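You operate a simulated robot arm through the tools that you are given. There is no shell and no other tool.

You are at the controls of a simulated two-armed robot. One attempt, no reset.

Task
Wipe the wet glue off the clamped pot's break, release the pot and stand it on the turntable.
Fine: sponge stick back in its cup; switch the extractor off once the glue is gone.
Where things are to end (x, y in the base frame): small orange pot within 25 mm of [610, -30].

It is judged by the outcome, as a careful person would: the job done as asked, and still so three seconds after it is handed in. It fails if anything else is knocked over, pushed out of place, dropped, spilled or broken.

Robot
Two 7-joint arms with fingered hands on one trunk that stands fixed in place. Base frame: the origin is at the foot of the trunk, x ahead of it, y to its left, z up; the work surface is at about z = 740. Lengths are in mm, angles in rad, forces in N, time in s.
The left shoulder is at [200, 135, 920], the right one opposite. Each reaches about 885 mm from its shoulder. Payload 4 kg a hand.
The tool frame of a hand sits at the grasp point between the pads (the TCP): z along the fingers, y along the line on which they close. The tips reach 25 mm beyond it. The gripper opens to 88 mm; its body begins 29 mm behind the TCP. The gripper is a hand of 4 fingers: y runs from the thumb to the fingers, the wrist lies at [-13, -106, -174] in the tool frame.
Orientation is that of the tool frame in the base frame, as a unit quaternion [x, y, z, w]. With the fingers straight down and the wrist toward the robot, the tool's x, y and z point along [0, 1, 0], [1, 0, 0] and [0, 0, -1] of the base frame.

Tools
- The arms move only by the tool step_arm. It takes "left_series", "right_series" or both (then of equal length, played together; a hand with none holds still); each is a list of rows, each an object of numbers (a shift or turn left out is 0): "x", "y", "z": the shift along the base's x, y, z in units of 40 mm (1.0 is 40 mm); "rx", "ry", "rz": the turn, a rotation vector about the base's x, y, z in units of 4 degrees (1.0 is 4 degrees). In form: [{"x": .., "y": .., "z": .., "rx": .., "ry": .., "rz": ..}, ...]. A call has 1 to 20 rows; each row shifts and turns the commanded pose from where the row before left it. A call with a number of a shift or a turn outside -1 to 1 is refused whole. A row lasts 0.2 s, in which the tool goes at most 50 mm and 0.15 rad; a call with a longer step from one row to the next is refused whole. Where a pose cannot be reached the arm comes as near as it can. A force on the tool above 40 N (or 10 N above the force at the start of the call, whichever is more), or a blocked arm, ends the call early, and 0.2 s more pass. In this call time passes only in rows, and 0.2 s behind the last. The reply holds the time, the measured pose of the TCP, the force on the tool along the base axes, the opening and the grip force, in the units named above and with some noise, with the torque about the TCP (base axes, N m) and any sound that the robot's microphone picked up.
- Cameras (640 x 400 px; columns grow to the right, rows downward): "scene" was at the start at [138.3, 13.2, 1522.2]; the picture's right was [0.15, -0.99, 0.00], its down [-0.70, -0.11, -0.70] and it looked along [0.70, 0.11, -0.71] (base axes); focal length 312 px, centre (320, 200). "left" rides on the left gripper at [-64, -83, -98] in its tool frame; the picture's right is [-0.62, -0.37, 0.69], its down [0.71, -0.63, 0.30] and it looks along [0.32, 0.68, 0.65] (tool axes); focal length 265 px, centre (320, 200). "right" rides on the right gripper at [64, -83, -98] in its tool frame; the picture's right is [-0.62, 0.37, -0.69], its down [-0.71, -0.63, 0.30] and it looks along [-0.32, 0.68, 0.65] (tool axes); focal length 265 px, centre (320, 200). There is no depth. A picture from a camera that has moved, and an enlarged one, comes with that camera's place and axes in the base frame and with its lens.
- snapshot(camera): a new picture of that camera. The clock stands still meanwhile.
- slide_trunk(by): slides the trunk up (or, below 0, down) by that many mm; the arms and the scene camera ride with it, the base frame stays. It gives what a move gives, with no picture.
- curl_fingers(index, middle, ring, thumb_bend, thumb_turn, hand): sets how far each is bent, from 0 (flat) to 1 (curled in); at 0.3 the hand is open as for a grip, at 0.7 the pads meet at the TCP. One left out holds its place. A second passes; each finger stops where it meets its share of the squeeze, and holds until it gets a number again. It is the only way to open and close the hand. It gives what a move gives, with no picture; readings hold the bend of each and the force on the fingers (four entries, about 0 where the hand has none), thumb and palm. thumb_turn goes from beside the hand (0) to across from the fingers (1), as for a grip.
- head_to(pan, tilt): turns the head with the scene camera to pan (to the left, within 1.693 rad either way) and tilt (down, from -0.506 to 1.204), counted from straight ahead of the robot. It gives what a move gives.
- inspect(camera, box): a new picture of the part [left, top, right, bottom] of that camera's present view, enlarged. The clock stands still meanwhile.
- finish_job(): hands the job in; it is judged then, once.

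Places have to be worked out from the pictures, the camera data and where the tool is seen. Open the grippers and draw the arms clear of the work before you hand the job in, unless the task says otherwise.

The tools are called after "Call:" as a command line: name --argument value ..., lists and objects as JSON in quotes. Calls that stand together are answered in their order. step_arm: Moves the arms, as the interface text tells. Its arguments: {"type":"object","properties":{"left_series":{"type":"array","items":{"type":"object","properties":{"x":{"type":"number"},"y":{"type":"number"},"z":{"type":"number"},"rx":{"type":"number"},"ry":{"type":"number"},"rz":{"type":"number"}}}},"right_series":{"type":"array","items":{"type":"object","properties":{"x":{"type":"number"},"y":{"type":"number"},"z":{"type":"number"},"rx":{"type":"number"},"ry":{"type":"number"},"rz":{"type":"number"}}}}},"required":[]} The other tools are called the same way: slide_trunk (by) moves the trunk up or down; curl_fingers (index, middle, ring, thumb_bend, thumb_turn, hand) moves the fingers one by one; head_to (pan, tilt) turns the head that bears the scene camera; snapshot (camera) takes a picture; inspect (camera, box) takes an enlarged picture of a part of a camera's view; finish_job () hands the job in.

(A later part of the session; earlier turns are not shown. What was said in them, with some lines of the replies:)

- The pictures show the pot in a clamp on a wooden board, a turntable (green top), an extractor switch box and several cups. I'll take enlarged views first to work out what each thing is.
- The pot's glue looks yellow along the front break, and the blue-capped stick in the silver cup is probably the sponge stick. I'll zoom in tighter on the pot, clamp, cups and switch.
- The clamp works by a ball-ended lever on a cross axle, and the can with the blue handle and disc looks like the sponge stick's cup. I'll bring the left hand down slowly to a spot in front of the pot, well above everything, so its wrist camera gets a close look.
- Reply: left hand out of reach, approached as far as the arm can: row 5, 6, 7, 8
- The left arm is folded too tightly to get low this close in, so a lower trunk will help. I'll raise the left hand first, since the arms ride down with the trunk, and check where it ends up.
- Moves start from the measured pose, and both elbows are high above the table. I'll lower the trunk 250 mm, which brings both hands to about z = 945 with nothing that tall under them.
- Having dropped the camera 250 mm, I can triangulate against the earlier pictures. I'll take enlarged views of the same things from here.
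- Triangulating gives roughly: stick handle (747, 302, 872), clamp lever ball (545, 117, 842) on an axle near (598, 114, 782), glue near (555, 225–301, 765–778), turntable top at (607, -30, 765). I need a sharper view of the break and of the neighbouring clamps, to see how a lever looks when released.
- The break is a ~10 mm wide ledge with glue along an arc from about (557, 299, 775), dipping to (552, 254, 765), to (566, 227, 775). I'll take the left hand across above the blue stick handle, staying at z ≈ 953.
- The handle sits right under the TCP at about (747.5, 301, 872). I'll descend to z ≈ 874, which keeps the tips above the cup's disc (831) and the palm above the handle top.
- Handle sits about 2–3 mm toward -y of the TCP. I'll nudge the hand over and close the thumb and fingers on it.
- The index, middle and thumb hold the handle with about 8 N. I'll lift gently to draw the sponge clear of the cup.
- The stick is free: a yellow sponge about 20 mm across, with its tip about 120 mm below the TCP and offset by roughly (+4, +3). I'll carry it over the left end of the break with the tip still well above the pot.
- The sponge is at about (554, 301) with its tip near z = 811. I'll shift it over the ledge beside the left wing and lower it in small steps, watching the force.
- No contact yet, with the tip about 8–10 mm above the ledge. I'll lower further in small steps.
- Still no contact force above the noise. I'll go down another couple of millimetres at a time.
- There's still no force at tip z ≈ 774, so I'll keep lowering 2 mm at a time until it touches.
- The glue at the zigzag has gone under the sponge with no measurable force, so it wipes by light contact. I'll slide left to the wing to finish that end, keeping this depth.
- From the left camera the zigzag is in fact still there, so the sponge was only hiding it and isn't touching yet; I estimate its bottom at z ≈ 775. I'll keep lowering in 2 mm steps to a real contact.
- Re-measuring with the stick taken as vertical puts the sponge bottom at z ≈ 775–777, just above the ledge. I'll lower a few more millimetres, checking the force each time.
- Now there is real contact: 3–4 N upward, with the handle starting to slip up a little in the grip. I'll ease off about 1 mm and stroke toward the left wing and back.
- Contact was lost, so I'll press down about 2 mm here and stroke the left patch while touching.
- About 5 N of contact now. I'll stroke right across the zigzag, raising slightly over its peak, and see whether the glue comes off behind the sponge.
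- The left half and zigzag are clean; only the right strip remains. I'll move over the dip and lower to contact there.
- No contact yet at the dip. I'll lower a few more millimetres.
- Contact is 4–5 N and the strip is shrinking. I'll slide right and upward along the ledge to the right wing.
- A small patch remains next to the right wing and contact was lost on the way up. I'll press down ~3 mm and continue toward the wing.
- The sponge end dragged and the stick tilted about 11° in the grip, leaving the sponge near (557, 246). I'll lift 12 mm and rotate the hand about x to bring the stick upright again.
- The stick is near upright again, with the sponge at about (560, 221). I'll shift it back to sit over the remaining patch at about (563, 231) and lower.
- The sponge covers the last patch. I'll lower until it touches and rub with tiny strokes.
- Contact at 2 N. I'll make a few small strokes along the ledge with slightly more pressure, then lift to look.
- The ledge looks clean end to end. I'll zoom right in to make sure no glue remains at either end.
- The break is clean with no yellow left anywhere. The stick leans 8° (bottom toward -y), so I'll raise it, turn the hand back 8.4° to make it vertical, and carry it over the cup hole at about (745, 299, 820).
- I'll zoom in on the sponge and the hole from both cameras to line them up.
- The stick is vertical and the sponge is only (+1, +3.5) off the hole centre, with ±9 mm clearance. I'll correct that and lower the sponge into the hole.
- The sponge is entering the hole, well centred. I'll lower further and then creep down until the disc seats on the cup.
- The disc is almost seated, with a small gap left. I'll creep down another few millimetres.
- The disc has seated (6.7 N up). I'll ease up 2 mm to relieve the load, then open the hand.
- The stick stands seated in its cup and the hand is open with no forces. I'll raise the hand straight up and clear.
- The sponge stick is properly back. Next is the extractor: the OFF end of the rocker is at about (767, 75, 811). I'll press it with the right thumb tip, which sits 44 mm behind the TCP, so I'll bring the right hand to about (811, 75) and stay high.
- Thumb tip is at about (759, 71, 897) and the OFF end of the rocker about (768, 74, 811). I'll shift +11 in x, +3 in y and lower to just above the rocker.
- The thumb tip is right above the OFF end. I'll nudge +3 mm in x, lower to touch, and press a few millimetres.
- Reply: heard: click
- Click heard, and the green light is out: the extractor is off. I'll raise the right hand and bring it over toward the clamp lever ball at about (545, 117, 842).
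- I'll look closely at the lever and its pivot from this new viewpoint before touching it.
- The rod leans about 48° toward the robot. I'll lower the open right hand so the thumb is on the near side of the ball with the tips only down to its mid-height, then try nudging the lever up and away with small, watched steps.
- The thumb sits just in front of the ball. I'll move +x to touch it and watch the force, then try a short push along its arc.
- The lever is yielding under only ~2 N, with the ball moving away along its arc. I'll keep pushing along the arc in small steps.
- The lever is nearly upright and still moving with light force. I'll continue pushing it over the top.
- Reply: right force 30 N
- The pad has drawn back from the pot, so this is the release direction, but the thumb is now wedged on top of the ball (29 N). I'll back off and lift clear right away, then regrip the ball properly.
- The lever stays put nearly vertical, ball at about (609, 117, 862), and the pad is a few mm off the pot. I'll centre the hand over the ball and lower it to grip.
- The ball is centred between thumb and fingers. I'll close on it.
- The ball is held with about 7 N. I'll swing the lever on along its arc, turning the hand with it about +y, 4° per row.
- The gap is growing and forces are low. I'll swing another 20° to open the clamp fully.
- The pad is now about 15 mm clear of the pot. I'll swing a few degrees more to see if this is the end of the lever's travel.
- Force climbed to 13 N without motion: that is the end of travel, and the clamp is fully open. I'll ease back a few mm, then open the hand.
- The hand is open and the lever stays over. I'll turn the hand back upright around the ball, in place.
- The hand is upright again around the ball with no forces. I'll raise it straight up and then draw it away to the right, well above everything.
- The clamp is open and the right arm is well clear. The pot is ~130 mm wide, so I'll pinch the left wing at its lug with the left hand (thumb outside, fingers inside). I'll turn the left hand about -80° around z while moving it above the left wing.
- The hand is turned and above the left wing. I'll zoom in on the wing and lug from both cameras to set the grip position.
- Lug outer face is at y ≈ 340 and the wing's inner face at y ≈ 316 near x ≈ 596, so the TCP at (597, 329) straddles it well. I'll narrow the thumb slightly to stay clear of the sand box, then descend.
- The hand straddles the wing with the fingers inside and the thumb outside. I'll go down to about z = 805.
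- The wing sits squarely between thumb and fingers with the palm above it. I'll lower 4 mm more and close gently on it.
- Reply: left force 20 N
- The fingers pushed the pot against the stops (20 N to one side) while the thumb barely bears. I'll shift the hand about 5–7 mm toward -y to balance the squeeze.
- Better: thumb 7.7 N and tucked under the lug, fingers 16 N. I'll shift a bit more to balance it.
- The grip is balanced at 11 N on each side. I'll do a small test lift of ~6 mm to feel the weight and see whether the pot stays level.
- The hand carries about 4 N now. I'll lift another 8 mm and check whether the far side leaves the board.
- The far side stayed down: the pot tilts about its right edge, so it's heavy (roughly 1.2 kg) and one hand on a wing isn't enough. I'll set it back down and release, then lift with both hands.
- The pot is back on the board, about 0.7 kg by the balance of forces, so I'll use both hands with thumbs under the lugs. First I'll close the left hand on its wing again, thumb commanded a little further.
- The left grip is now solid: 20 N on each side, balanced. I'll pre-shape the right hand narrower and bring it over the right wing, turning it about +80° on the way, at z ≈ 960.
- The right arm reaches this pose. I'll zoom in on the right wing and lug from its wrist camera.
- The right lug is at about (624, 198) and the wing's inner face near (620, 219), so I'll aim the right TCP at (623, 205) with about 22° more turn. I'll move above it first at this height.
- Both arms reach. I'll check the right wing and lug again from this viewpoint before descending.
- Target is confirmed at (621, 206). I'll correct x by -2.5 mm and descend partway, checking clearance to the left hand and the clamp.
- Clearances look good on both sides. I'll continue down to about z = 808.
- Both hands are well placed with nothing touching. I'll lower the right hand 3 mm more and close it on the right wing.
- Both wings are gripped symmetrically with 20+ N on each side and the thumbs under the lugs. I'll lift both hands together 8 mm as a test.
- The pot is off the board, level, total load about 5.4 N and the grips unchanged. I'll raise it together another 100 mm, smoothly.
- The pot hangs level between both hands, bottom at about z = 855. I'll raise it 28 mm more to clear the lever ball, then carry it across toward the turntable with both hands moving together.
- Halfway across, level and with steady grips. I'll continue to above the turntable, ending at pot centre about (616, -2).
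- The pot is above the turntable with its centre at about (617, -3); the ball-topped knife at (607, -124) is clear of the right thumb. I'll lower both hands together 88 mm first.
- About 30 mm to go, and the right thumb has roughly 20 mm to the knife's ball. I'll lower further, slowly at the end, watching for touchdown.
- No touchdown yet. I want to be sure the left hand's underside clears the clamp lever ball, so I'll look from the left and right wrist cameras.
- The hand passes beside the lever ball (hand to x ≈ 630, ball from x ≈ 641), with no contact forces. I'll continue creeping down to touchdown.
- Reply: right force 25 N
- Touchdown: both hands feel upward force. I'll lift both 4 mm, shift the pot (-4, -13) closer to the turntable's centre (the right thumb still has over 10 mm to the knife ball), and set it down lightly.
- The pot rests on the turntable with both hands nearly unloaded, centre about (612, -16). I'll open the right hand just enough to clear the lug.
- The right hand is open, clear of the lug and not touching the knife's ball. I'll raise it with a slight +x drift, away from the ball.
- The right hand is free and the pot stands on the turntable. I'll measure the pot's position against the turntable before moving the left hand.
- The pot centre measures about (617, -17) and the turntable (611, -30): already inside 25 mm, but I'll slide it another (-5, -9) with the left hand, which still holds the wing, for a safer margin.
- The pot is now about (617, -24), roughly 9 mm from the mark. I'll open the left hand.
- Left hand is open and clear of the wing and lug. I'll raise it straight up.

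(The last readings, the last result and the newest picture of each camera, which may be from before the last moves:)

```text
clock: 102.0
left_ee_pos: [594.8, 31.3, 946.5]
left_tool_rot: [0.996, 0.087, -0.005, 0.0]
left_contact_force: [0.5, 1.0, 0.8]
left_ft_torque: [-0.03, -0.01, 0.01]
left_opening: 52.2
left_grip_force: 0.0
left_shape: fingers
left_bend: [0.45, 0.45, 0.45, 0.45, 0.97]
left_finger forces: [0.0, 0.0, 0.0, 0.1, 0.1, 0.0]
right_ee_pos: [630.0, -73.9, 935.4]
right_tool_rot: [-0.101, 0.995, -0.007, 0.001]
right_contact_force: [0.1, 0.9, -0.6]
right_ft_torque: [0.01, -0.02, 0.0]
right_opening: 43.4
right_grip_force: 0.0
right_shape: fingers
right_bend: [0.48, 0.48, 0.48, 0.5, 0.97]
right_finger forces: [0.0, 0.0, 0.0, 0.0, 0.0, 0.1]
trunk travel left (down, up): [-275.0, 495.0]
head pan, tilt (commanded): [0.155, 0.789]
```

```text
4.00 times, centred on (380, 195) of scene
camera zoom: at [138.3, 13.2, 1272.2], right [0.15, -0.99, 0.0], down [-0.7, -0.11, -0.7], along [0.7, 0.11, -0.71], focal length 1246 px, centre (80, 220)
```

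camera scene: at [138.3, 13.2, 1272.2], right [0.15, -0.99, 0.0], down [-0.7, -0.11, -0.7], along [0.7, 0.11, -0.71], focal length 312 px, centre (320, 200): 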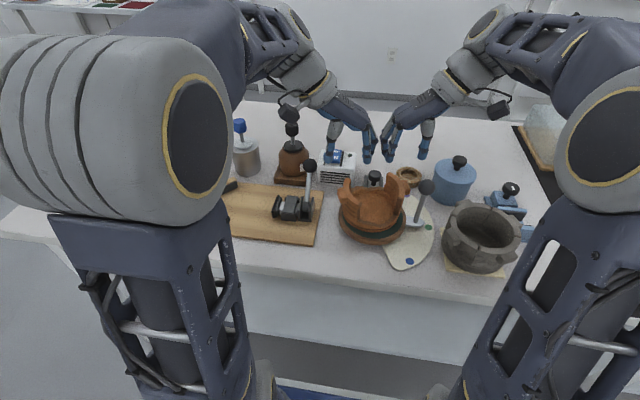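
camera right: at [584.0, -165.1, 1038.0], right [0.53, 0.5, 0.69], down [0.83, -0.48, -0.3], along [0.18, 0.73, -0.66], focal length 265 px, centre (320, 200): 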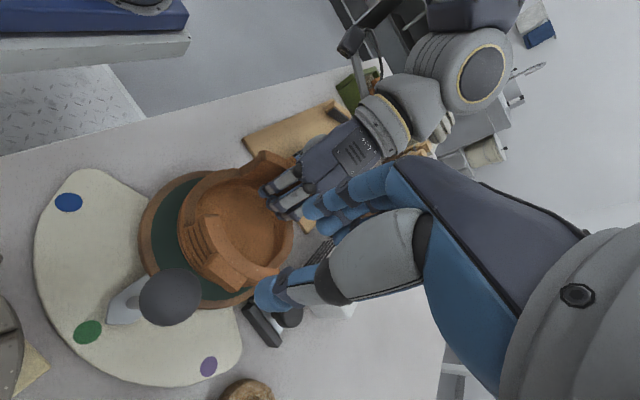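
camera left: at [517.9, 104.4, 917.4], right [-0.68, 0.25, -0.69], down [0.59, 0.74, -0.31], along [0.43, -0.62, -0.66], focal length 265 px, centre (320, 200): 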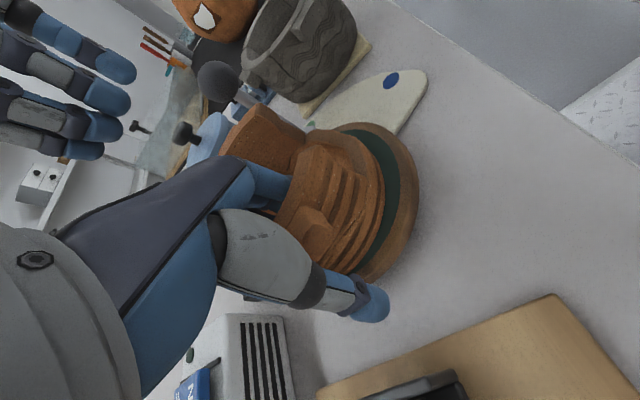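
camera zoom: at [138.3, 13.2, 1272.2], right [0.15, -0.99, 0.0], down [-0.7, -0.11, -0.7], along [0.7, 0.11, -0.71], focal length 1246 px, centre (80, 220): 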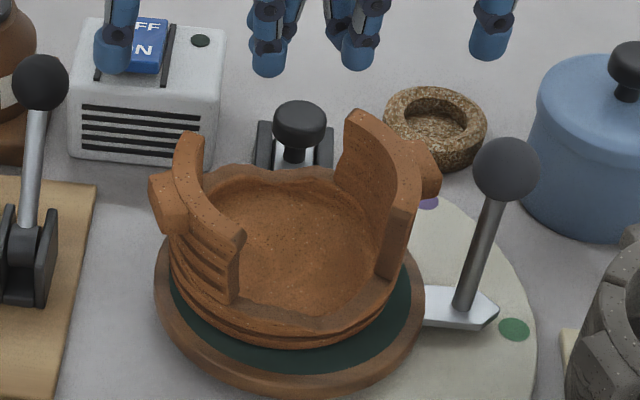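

The pot stands level and well centred on the turntable. I'll raise both hands and draw the arms apart, clear of the work.

Call:
step_arm --left_series '[{"z": 0.6}, {"z": 0.8}, {"z": 0.4, "y": 0.5}, {"y": 0.85, "x": -0.1}, {"y": 0.85, "x": -0.1}, {"y": 0.85, "x": -0.1}, {"y": 0.85, "x": -0.1}, {"y": 0.85, "x": -0.1}, {"y": 0.85, "x": -0.1}, {"y": 0.6, "x": -0.1}]' --right_series '[{"z": 0.6}, {"z": 0.8}, {"z": 0.4, "y": -0.5}, {"y": -0.85, "x": -0.1}, {"y": -0.85, "x": -0.1}, {"y": -0.85, "x": -0.1}, {"y": -0.85, "x": -0.1}, {"y": -0.85, "x": -0.1}, {"y": -0.85, "x": -0.1}, {"y": -0.6, "x": -0.1}]'

Call:
curl_fingers --hand "left" --index 0.3 --middle 0.3 --ring 0.3 --thumb_bend 0.3

Call:
curl_fingers --hand "right" --index 0.3 --middle 0.3 --ring 0.3 --thumb_bend 0.3

Call:
snapshot --camera "scene"

Call:
snapshot --camera "right"

Call:
snapshot --camera "left"

```text
clock: 104.2
left_ee_pos: [565.7, 280.9, 1017.2]
left_tool_rot: [0.996, 0.088, -0.006, 0.001]
left_contact_force: [-0.2, 0.5, 0.5]
left_ft_torque: [0.0, 0.02, 0.01]
left_opening: 52.1
left_grip_force: 0.0
left_shape: fingers
left_bend: [0.45, 0.45, 0.45, 0.45, 0.97]
left_finger forces: [0.1, 0.0, 0.1, 0.0, 0.1, 0.0]
right_ee_pos: [603.2, -321.8, 1008.6]
right_tool_rot: [-0.102, 0.995, -0.007, 0.0]
right_contact_force: [-0.2, 0.5, -0.6]
right_ft_torque: [0.03, -0.03, 0.01]
right_opening: 43.6
right_grip_force: 0.0
right_shape: fingers
right_bend: [0.48, 0.48, 0.48, 0.5, 0.97]
right_finger forces: [0.0, 0.0, 0.0, 0.0, 0.0, 0.1]
trunk travel left (down, up): [-275.0, 495.0]
head pan, tilt (commanded): [0.155, 0.789]
```

```text
clock: 105.2
left_ee_pos: [565.9, 281.3, 1018.1]
left_tool_rot: [0.996, 0.087, -0.005, 0.001]
left_contact_force: [0.3, 0.7, 0.3]
left_ft_torque: [-0.01, 0.02, 0.04]
left_opening: 84.0
left_grip_force: 0.0
left_shape: fingers
left_bend: [0.3, 0.3, 0.3, 0.3, 0.97]
left_finger forces: [0.0, 0.0, 0.1, 0.1, 0.1, 0.0]
right_ee_pos: [602.6, -322.3, 1008.5]
right_tool_rot: [-0.101, 0.995, -0.007, 0.001]
right_contact_force: [0.5, -0.6, 0.0]
right_ft_torque: [0.01, 0.02, 0.01]
right_opening: 43.6
right_grip_force: 0.1
right_shape: fingers
right_bend: [0.48, 0.48, 0.48, 0.5, 0.97]
right_finger forces: [0.0, 0.0, 0.1, 0.0, 0.1, 0.0]
trunk travel left (down, up): [-275.0, 495.0]
head pan, tilt (commanded): [0.155, 0.789]
```

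```text
clock: 106.2
left_ee_pos: [566.5, 281.4, 1018.2]
left_tool_rot: [0.996, 0.087, -0.006, 0.0]
left_contact_force: [-0.7, 0.2, -0.5]
left_ft_torque: [-0.02, 0.0, 0.04]
left_opening: 84.4
left_grip_force: 0.1
left_shape: fingers
left_bend: [0.3, 0.3, 0.3, 0.3, 0.97]
left_finger forces: [0.0, 0.1, 0.1, 0.0, 0.0, 0.1]
right_ee_pos: [603.0, -321.3, 1008.1]
right_tool_rot: [-0.101, 0.995, -0.007, 0.001]
right_contact_force: [0.2, 0.1, -0.3]
right_ft_torque: [0.03, -0.01, 0.02]
right_opening: 84.6
right_grip_force: 0.0
right_shape: fingers
right_bend: [0.3, 0.3, 0.3, 0.3, 0.97]
right_finger forces: [0.1, 0.0, 0.0, 0.0, 0.0, 0.0]
trunk travel left (down, up): [-275.0, 495.0]
head pan, tilt (commanded): [0.155, 0.789]
```

```text
taken
camera scene: at [138.3, 13.2, 1272.2], right [0.15, -0.99, 0.0], down [-0.7, -0.11, -0.7], along [0.7, 0.11, -0.71], focal length 312 px, centre (320, 200)
```

scene: 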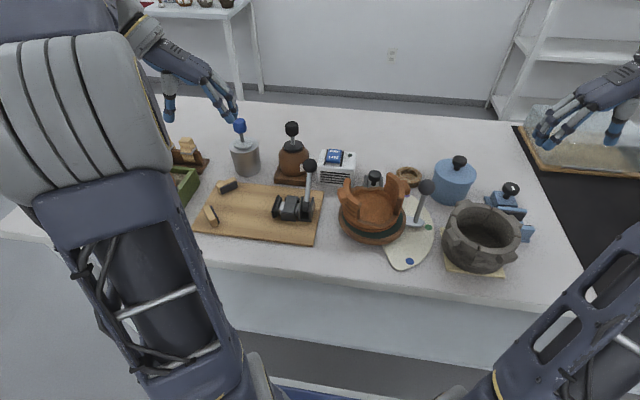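

```text
taken
camera right: at [556.7, -413.5, 1109.1], right [0.53, 0.5, 0.69], down [0.83, -0.48, -0.3], along [0.18, 0.73, -0.66], focal length 265 px, centre (320, 200)
```

right: 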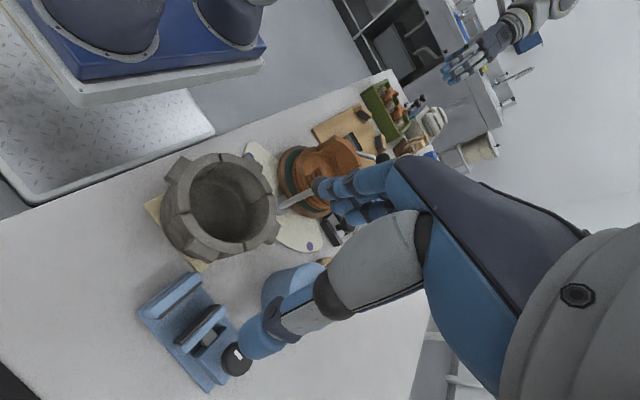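

```text
taken
camera left: at [489.7, 352.4, 1117.9], right [-0.68, 0.25, -0.69], down [0.59, 0.74, -0.31], along [0.43, -0.62, -0.66], focal length 265 px, centre (320, 200)
```

left: 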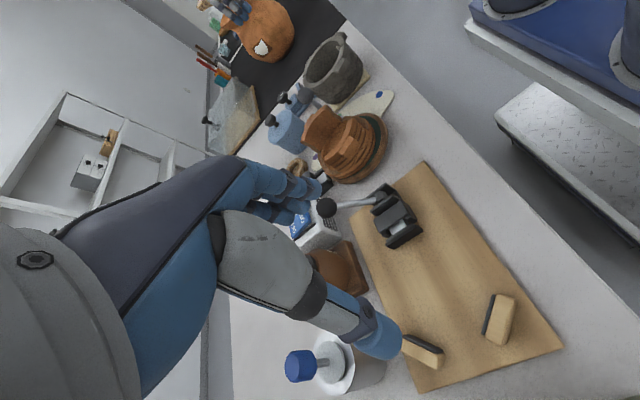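

Both arms are clear. I'll take a last close look at the pot and break, the cup and switch, and the surroundings before handing in.

Call:
inspect --camera "scene" --box '[325, 160, 425, 250]'

Call:
inspect --camera "scene" --box '[165, 110, 365, 240]'

Call:
inspect --camera "left" --box '[290, 80, 410, 200]'

Call:
inspect --camera "scene" --box '[390, 140, 560, 280]'

```text
4.44 times, centred on (375, 205) of scene
camera zoom: at [138.3, 13.2, 1272.2], right [0.15, -0.99, 0.0], down [-0.7, -0.11, -0.7], along [0.7, 0.11, -0.71], focal length 1384 px, centre (76, 178)
```

zoom: 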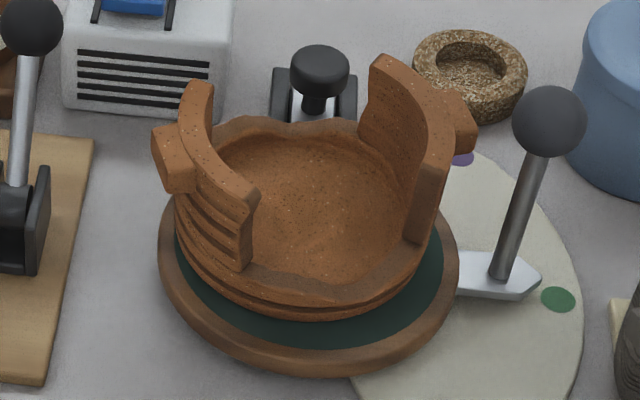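

```text
3.08 times, centred on (265, 175) of scene
camera zoom: at [138.3, 13.2, 1272.2], right [0.15, -0.99, 0.0], down [-0.7, -0.11, -0.7], along [0.7, 0.11, -0.71], focal length 958 px, centre (489, 277)
```

zoom: 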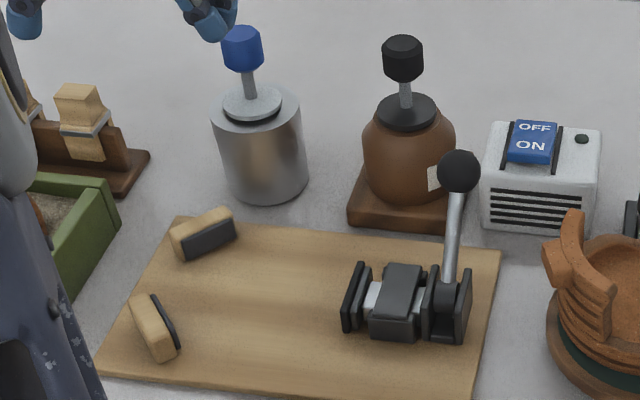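

```text
3.33 times, centred on (350, 140) of left
camera zoom: at [489.7, 352.4, 1117.9], right [-0.68, 0.25, -0.69], down [0.59, 0.74, -0.31], along [0.43, -0.62, -0.66], focal length 885 px, centre (220, 400)
```

zoom: 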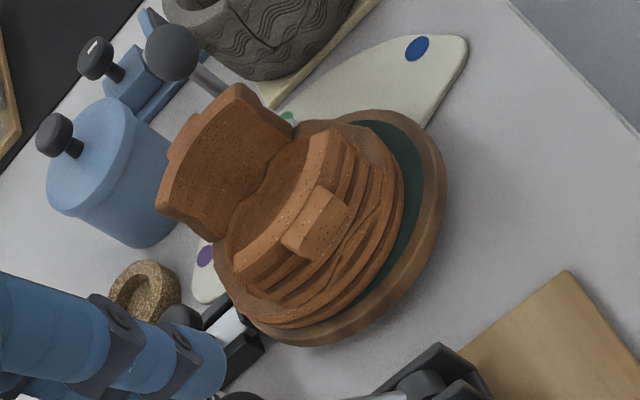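

```text
2.86 times, centred on (475, 210) of scene
camera zoom: at [138.3, 13.2, 1272.2], right [0.15, -0.99, 0.0], down [-0.7, -0.11, -0.7], along [0.7, 0.11, -0.71], focal length 890 px, centre (-123, 171)
```

zoom: 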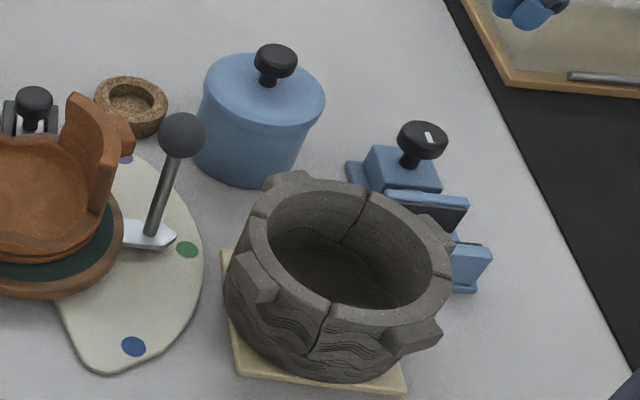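

The break is clean, the sponge stick is in its cup and the extractor is off. The clamp is released, and the pot stands about 9 mm from the mark with nothing else disturbed. Both hands are open and clear, so I'm handing the job in.

Call:
finish_job

```text
The job is handed in.
```

I wiped the glue off the pot's break, released the clamp and stood the pot on the turntable. The job is handed in. I haven't seen the judge's verdict.

- **Glue:** I went over the break from end to end with the sponge stick. Close-up views afterwards showed no yellow left.
- **Sponge stick:** it is back in its cup and seated.
- **Extractor:** I switched it off after the glue was gone. I heard the click and the green light went out.
- **Clamp:** the lever is swung fully over and the pad has drawn back about 15 mm.
- **Pot:** it stands on the turntable at about (618, -26). That is roughly 9 mm from the mark, within the 25 mm allowed, judging from the pictures.

The pot was too heavy for one hand. My first try lifted only one side by about 14 mm, so I set it back down. I then lifted it with both hands, and slid it the last few millimetres along the turntable with the left hand.

While I was releasing the clamp, my thumb pressed on the lever's ball at 29 N before I backed off. I saw no damage.

Nothing else looked moved in the final pictures. Both hands are open and clear of the work.
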